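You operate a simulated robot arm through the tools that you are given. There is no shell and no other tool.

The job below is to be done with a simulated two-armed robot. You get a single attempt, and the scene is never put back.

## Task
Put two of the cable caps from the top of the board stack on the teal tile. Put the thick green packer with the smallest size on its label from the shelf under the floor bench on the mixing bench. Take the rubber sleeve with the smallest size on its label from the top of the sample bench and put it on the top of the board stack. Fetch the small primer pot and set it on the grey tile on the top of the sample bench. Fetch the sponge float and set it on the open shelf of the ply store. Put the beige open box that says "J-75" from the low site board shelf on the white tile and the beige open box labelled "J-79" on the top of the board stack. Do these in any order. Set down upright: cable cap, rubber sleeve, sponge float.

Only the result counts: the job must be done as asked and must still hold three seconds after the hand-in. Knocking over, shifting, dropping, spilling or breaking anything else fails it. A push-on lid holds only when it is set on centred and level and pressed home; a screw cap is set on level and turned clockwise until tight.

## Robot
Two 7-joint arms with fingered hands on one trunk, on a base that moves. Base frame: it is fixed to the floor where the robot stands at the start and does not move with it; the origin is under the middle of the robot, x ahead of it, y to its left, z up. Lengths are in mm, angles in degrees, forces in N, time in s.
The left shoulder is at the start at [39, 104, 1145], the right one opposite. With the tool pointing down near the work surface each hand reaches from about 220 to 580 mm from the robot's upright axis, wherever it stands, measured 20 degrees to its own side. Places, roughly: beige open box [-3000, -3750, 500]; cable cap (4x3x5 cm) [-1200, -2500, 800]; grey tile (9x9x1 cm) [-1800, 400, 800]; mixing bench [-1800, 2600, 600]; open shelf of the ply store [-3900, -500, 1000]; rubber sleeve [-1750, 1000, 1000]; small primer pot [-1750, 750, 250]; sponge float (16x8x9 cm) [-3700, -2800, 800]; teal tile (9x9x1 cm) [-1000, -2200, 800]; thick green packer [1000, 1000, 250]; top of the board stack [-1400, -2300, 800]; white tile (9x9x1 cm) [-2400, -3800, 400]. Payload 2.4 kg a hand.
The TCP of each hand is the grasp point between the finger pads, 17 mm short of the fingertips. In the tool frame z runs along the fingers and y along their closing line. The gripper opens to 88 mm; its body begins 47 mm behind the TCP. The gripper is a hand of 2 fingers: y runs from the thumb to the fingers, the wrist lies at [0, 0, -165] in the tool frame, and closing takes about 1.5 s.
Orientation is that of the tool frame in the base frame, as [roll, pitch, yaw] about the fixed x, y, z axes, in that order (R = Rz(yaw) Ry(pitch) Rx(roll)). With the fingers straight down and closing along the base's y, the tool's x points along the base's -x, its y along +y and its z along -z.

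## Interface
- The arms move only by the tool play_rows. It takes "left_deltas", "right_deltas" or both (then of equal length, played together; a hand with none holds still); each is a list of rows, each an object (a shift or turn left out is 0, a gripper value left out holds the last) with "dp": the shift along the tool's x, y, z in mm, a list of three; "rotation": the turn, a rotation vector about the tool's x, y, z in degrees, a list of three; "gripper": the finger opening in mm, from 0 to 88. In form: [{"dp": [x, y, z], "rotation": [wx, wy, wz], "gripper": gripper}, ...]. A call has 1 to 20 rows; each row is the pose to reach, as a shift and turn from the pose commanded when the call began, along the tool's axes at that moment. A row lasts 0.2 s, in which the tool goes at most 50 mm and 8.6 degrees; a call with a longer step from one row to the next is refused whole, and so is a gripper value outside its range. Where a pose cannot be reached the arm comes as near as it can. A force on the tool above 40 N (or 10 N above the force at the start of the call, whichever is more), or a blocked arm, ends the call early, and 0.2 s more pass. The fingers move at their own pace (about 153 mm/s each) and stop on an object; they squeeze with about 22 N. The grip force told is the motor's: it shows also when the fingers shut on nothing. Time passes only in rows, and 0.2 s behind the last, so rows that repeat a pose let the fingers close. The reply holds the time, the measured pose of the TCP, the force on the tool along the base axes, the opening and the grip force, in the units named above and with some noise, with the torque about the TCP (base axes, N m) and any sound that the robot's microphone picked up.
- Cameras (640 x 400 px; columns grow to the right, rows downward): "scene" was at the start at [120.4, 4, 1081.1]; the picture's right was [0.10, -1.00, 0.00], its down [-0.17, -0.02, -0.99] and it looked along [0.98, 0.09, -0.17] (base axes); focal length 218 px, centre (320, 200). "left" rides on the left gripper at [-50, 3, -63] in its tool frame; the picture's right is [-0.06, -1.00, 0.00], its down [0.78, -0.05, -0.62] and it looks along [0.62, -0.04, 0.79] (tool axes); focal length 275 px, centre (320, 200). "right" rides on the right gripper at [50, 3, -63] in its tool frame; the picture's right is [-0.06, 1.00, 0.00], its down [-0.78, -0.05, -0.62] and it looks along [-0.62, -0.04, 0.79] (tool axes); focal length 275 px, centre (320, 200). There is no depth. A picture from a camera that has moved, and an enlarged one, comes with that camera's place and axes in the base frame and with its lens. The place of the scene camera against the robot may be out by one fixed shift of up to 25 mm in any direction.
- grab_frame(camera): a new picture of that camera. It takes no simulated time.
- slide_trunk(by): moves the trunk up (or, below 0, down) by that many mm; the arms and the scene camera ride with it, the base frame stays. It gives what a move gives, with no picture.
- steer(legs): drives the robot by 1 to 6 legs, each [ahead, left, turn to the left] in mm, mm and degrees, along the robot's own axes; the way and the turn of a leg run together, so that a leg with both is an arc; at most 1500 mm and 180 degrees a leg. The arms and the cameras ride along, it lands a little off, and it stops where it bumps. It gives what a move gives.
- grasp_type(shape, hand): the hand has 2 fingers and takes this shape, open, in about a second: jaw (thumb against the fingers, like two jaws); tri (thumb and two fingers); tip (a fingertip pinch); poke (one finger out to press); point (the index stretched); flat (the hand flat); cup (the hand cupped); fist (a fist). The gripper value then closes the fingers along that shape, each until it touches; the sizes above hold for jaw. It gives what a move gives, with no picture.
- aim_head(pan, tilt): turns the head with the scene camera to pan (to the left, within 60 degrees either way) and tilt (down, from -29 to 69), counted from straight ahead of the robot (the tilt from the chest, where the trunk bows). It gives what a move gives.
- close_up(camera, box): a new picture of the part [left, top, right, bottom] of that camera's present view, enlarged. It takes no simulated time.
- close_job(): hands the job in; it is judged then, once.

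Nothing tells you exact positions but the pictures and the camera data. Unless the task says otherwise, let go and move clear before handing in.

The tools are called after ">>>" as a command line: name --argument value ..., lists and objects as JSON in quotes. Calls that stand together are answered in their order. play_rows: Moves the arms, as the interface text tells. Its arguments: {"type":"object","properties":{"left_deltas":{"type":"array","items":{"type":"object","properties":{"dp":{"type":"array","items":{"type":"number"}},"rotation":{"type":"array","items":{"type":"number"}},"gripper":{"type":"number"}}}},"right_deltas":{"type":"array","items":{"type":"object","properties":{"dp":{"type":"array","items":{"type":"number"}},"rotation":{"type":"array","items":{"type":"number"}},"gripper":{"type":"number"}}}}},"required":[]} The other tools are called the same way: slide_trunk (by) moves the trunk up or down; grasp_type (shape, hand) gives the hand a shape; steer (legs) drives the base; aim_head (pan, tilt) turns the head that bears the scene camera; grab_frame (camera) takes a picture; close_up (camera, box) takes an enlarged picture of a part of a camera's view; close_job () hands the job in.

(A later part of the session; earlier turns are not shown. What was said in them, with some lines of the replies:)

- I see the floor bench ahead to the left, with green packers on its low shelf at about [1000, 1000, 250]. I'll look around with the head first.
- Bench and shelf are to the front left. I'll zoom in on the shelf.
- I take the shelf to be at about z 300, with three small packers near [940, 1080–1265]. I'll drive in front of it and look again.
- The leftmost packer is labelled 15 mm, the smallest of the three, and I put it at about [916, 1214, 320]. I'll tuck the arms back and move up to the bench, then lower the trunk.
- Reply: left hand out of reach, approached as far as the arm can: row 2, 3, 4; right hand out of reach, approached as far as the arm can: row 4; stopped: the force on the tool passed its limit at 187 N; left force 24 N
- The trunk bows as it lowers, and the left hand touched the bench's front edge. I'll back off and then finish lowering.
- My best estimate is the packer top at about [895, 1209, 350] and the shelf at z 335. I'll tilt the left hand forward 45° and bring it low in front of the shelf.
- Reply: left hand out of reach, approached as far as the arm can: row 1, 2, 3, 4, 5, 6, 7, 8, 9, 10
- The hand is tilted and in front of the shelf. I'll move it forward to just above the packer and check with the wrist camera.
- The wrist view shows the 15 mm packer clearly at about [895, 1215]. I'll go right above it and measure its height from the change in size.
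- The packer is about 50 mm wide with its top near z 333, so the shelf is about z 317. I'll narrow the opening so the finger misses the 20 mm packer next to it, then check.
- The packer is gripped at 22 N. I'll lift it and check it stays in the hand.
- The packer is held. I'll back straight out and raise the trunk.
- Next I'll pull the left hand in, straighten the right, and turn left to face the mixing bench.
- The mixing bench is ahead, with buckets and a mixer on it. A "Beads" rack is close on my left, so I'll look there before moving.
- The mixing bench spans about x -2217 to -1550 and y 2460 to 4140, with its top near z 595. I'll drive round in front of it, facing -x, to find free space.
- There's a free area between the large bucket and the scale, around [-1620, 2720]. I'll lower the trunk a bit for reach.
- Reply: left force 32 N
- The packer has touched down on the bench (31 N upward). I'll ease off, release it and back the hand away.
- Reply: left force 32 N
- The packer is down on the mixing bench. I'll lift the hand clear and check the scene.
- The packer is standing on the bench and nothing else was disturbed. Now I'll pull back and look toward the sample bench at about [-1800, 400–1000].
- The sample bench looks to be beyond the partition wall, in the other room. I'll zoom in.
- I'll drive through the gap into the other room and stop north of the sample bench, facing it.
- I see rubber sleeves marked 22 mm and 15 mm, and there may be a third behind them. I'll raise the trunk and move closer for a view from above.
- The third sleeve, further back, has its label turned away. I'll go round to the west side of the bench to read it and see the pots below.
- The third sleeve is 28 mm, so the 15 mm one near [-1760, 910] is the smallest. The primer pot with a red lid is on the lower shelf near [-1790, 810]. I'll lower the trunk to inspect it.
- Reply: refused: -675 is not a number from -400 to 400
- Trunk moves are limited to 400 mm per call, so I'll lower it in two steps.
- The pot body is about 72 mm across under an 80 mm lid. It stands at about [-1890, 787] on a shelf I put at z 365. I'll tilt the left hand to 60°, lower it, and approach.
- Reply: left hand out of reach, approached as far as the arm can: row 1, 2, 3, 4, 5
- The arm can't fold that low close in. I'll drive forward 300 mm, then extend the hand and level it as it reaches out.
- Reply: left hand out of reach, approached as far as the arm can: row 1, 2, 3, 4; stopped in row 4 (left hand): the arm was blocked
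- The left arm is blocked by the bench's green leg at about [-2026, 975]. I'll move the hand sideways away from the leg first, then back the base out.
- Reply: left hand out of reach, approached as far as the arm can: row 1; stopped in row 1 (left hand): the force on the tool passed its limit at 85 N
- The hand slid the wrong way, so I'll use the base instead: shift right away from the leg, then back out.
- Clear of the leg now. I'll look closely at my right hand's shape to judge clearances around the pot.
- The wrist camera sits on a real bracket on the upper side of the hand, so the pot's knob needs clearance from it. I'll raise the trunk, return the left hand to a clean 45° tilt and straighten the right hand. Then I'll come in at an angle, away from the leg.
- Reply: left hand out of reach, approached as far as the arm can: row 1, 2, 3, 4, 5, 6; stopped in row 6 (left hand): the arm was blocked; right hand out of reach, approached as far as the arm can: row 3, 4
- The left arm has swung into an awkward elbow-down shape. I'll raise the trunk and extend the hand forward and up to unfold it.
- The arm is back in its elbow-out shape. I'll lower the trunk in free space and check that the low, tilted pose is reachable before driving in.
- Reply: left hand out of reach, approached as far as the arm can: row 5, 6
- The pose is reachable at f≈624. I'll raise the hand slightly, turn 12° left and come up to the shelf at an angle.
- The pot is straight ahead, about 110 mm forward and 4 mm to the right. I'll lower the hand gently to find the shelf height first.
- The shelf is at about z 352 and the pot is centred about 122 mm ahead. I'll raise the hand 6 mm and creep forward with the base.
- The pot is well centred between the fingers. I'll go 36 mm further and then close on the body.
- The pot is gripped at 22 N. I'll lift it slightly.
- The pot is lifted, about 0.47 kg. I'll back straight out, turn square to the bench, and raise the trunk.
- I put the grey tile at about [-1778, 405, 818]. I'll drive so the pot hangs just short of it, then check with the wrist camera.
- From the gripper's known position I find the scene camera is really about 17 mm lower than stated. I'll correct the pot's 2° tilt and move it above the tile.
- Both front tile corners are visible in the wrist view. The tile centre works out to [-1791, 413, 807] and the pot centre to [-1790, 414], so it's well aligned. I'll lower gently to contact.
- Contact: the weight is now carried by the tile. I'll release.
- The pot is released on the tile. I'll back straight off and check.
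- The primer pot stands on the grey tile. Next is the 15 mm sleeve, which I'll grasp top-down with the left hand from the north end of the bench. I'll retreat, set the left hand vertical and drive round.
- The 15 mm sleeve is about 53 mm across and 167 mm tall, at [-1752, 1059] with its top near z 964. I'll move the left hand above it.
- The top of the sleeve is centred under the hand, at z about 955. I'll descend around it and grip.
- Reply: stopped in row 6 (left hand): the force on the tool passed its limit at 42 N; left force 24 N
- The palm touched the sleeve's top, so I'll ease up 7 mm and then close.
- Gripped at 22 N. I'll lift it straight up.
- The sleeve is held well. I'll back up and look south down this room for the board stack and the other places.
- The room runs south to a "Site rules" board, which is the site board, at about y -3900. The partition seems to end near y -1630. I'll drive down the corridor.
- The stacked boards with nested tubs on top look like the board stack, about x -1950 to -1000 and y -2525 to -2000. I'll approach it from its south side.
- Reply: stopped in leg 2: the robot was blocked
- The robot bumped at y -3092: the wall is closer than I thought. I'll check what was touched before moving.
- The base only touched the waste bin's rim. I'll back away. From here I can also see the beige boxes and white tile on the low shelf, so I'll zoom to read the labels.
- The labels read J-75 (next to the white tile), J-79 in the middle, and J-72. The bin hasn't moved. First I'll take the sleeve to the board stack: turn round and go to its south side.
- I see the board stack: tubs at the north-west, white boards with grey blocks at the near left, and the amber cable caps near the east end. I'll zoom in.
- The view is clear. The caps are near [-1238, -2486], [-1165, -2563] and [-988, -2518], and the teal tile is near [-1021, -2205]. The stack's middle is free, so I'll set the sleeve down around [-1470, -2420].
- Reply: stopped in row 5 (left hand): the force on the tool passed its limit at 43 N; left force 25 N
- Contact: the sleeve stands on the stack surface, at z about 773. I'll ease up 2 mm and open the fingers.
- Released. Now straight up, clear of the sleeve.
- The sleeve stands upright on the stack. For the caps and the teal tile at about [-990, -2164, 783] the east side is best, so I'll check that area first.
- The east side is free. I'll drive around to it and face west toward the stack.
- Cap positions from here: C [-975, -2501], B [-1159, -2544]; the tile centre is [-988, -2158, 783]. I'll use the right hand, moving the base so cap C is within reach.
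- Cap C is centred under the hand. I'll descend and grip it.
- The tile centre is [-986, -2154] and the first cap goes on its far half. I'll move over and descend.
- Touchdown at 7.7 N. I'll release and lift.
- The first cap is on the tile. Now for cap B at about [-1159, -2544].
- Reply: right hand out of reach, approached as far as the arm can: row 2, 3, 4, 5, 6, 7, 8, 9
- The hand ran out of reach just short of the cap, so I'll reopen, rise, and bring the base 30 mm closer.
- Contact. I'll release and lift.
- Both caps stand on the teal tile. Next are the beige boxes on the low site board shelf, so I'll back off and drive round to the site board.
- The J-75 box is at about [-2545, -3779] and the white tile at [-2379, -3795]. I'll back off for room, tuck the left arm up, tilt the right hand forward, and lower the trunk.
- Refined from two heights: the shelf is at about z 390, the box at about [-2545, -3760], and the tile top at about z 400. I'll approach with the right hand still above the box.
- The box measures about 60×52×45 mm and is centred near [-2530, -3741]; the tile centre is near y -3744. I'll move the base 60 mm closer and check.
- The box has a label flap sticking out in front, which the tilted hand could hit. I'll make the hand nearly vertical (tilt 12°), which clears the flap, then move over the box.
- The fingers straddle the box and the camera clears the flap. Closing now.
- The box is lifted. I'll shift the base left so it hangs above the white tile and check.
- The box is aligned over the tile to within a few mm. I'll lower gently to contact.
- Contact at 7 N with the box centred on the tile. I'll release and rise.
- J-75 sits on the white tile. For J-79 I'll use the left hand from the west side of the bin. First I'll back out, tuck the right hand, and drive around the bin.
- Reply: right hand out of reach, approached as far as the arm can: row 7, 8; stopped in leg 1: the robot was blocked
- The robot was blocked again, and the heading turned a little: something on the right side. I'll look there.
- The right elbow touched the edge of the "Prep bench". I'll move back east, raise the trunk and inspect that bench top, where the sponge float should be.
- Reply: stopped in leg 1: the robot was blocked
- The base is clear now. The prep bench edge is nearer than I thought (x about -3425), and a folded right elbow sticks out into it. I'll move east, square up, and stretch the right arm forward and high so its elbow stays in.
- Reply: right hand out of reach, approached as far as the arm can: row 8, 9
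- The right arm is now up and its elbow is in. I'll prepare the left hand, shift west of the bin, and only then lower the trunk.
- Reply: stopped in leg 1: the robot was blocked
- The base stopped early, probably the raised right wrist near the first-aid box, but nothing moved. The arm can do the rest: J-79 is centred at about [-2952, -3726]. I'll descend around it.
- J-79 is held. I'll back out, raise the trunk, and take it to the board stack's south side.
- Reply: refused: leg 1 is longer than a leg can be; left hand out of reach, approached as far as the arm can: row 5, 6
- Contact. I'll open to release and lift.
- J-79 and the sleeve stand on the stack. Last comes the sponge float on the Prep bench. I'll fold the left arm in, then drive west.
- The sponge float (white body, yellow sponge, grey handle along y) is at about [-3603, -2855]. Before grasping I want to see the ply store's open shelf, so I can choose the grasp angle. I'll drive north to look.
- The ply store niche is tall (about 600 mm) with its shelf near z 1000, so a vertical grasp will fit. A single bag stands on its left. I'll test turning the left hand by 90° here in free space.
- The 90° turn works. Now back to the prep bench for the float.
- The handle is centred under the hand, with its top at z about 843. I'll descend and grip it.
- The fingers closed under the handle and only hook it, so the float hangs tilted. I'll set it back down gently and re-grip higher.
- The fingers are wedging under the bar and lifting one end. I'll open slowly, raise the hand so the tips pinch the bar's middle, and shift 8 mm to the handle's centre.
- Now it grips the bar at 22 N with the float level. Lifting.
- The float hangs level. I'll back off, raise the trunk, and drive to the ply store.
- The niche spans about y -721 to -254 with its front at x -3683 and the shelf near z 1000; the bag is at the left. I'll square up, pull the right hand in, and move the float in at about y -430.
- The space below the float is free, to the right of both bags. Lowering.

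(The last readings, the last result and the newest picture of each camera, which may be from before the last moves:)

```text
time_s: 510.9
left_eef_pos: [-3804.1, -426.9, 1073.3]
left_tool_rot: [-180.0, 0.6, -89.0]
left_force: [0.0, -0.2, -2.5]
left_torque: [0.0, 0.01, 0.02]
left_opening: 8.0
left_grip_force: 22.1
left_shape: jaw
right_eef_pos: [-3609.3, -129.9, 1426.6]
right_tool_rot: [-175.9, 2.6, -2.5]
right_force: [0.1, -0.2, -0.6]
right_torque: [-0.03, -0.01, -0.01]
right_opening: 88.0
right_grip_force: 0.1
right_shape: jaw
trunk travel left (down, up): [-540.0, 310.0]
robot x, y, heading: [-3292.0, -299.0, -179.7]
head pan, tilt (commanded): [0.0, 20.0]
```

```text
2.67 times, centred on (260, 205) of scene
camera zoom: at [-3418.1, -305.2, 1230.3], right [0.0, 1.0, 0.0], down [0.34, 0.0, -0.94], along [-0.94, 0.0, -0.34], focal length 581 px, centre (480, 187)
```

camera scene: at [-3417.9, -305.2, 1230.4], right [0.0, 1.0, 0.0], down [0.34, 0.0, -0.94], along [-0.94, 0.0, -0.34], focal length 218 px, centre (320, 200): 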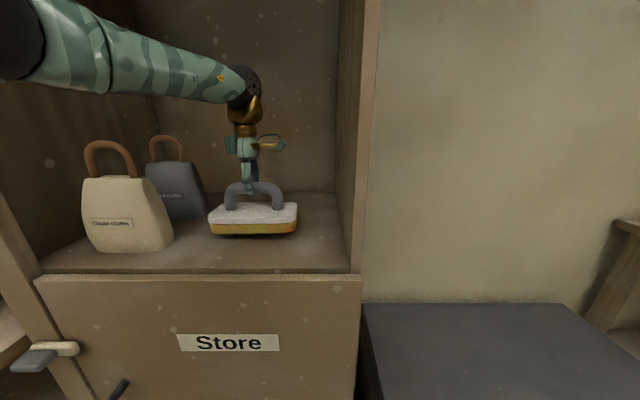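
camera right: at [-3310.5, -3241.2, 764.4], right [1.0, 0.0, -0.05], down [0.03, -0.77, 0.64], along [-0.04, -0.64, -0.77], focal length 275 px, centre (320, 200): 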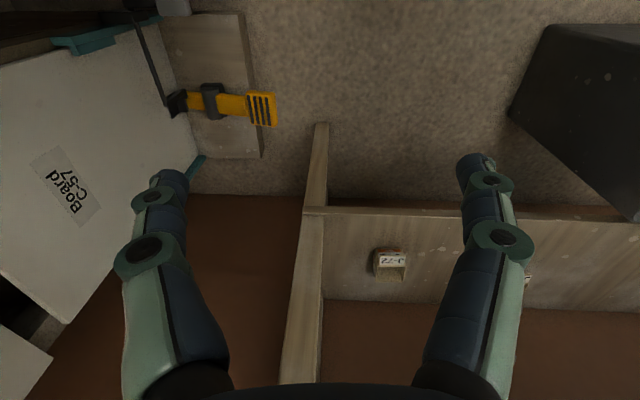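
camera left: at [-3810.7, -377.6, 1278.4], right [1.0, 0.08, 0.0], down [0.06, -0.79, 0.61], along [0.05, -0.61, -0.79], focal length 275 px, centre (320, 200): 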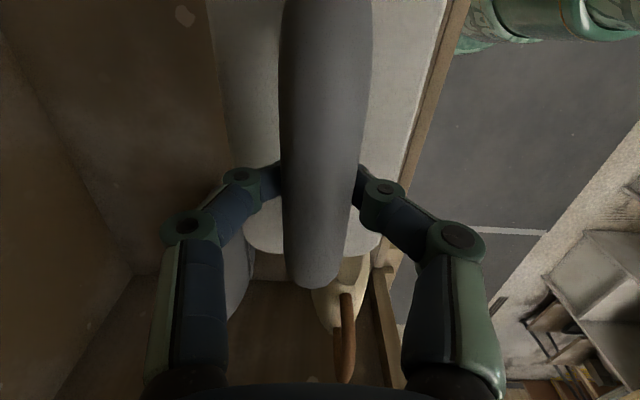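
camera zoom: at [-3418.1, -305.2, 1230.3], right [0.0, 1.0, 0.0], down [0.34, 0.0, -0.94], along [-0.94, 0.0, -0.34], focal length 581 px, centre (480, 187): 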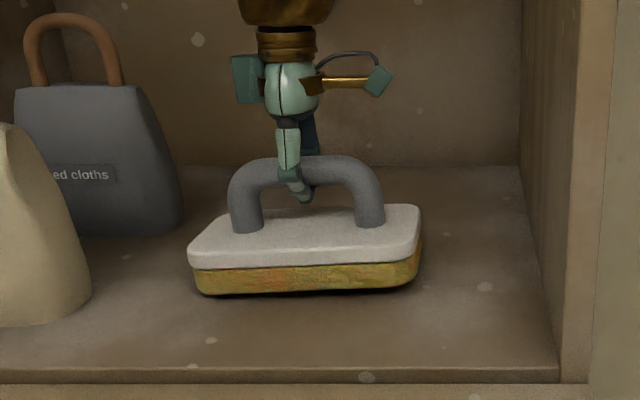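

The float has touched down with one end slightly raised in the grip. I'll lower a few mm more and open gradually so it settles flat.

>>> play_rows --left_deltas '[{"dp": [0, 0, 3]}, {"dp": [0, 0, 5]}, {"dp": [0, 0, 5], "gripper": 6}, {"dp": [0, 0, 5], "gripper": 9}, {"dp": [0, 0, 5], "gripper": 12}, {"dp": [0, 0, 5], "gripper": 15}, {"dp": [0, 0, 5], "gripper": 19}, {"dp": [0, 0, 5], "gripper": 25}, {"dp": [0, 0, 5], "gripper": 36}, {"dp": [0, 0, 5], "gripper": 50}, {"dp": [0, 0, 5], "gripper": 50}]'

>>> close_up --camera "scene" --box '[160, 130, 360, 280]'

>>> grab_frame --camera "left"

```text
time_s: 513.3
left_eef_pos: [-3804.6, -425.8, 1068.5]
left_tool_rot: [180.0, 0.6, -88.9]
left_force: [-0.8, -0.5, 0.4]
left_torque: [0.01, 0.01, -0.03]
left_opening: 49.6
left_grip_force: 0.0
left_shape: jaw
right_eef_pos: [-3609.6, -129.6, 1427.3]
right_tool_rot: [-175.9, 2.7, -2.4]
right_force: [0.3, -0.8, -0.3]
right_torque: [0.0, -0.01, -0.03]
right_opening: 87.8
right_grip_force: 0.1
right_shape: jaw
trunk travel left (down, up): [-540.0, 310.0]
robot x, y, heading: [-3294.4, -299.8, -180.1]
head pan, tilt (commanded): [0.0, 20.0]
```

```text
2.67 times, centred on (260, 205) of scene
camera zoom: at [-3417.9, -305.2, 1230.3], right [0.0, 1.0, 0.0], down [0.34, 0.0, -0.94], along [-0.94, 0.0, -0.34], focal length 581 px, centre (480, 187)
```

zoom: 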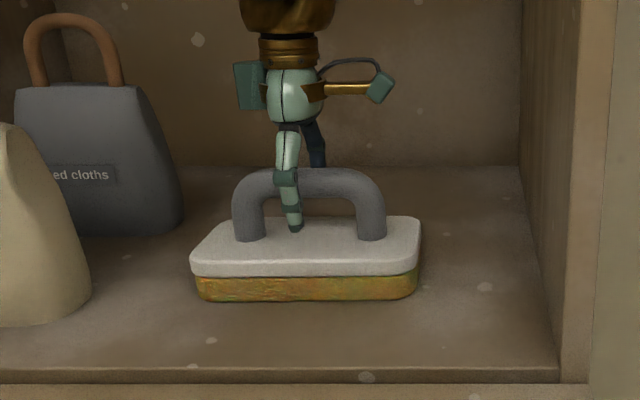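

```text
taken
camera left: at [-3809.0, -376.2, 1133.7], right [1.0, 0.08, 0.0], down [0.06, -0.79, 0.61], along [0.05, -0.61, -0.79], focal length 275 px, centre (320, 200)
```

left: 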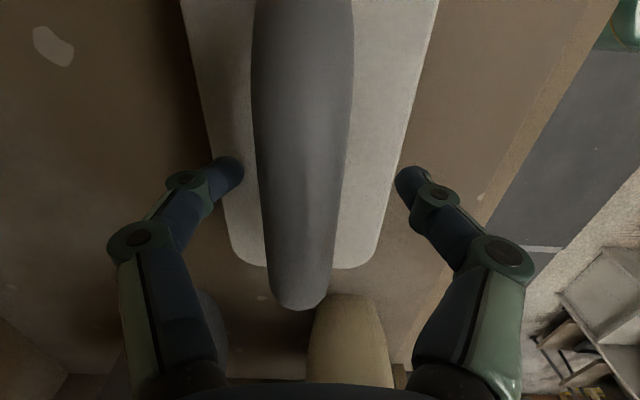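

The float sits flat on the shelf. I'll open a little wider, lift straight up, and back out.

>>> play_rows --left_deltas '[{"gripper": 60}, {"gripper": 66}, {"gripper": 66}, {"dp": [0, 0, -10], "gripper": 66}, {"dp": [0, 0, -30], "gripper": 66}, {"dp": [0, 0, -60], "gripper": 66}, {"dp": [0, 0, -100], "gripper": 66}, {"dp": [0, 0, -120], "gripper": 66}, {"dp": [0, 0, -120], "gripper": 66}]'

>>> steer --legs '[[-350, 0, 0]]'

>>> grab_frame --camera "scene"

>>> close_up --camera "scene" --box '[140, 130, 340, 280]'

```text
time_s: 515.3
left_eef_pos: [-3803.4, -427.7, 1190.0]
left_tool_rot: [-180.0, 0.6, -89.0]
left_force: [0.6, 0.8, 0.1]
left_torque: [0.03, 0.0, 0.0]
left_opening: 65.7
left_grip_force: 0.1
left_shape: jaw
right_eef_pos: [-3609.2, -130.0, 1427.4]
right_tool_rot: [-175.9, 2.7, -2.5]
right_force: [-0.1, -0.8, 0.0]
right_torque: [0.01, -0.03, -0.03]
right_opening: 88.0
right_grip_force: 0.0
right_shape: jaw
trunk travel left (down, up): [-540.0, 310.0]
robot x, y, heading: [-3295.8, -302.6, -179.8]
head pan, tilt (commanded): [0.0, 20.0]
```

```text
time_s: 517.6
left_eef_pos: [-3457.5, -427.0, 1189.2]
left_tool_rot: [179.9, 0.6, -88.8]
left_force: [0.5, -0.4, 0.4]
left_torque: [0.0, -0.01, -0.03]
left_opening: 65.9
left_grip_force: 0.1
left_shape: jaw
right_eef_pos: [-3265.5, -129.8, 1427.6]
right_tool_rot: [-175.9, 2.7, -2.2]
right_force: [0.3, -1.2, -0.2]
right_torque: [0.04, -0.02, 0.01]
right_opening: 87.9
right_grip_force: 0.0
right_shape: jaw
trunk travel left (down, up): [-540.0, 310.0]
robot x, y, heading: [-2951.7, -297.2, -179.4]
head pan, tilt (commanded): [0.0, 20.0]
```

```text
taken
camera scene: at [-3072.7, -303.8, 1230.4], right [-0.01, 1.0, 0.0], down [0.34, 0.0, -0.94], along [-0.94, -0.01, -0.34], focal length 218 px, centre (320, 200)
```

scene: 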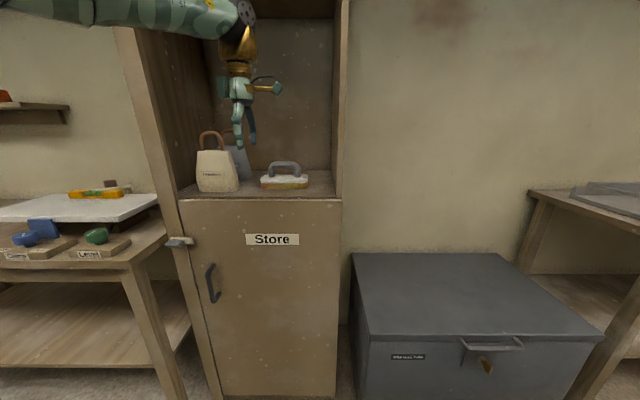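

```text
2.67 times, centred on (240, 205) of scene
camera zoom: at [-3072.7, -303.8, 1230.4], right [-0.01, 1.0, 0.0], down [0.34, 0.0, -0.94], along [-0.94, -0.01, -0.34], focal length 581 px, centre (533, 187)
```

zoom: 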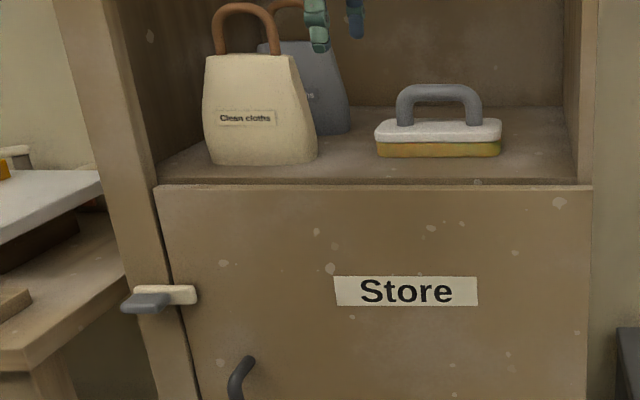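

Everything is in place:
- **Cable caps:** two stand on the teal tile.
- **Packer:** the 15 mm one is on the mixing bench.
- **Sleeve:** the 15 mm one stands on the board stack.
- **Primer pot:** it is on the grey tile.
- **Boxes:** J-75 is on the white tile and J-79 is on the board stack.
- **Sponge float:** it lies flat on the store's open shelf.

Both hands are empty and clear, so I'll hand in.

>>> close_job

```text
The job is handed in.
```

I finished every part of the job and handed it in; the result hasn't come back yet. Each placement looked right on camera when I let go.

| Item | Where it is now |
|---|---|
| Two cable caps | Standing on the teal tile; the third is still on the board stack |
| Thick green packer, 15 mm (smallest of 15, 20 and 25) | Mixing bench |
| Rubber sleeve, 15 mm (smallest of 15, 22 and 28) | Standing on top of the board stack |
| Small primer pot | Grey tile on the sample bench |
| Sponge float | Lying flat, sponge side down, on the open shelf of the cabinet labelled "Store" (at the ply store's position) |
| Beige box J-75 | White tile |
| Beige box J-79 | Top of the board stack |

I bumped things a few times on the way:
- **Benches:** the left hand hit the edge of the floor bench. Later the left arm caught on a leg of the sample bench, and the right elbow on the prep bench.
- **Site board:** the base touched the waste bin, and once the robot stopped against something I couldn't identify.

I saw nothing shifted or knocked over afterwards. Only the bin got a position check, against a rough earlier estimate, so a small shift there or elsewhere is possible.
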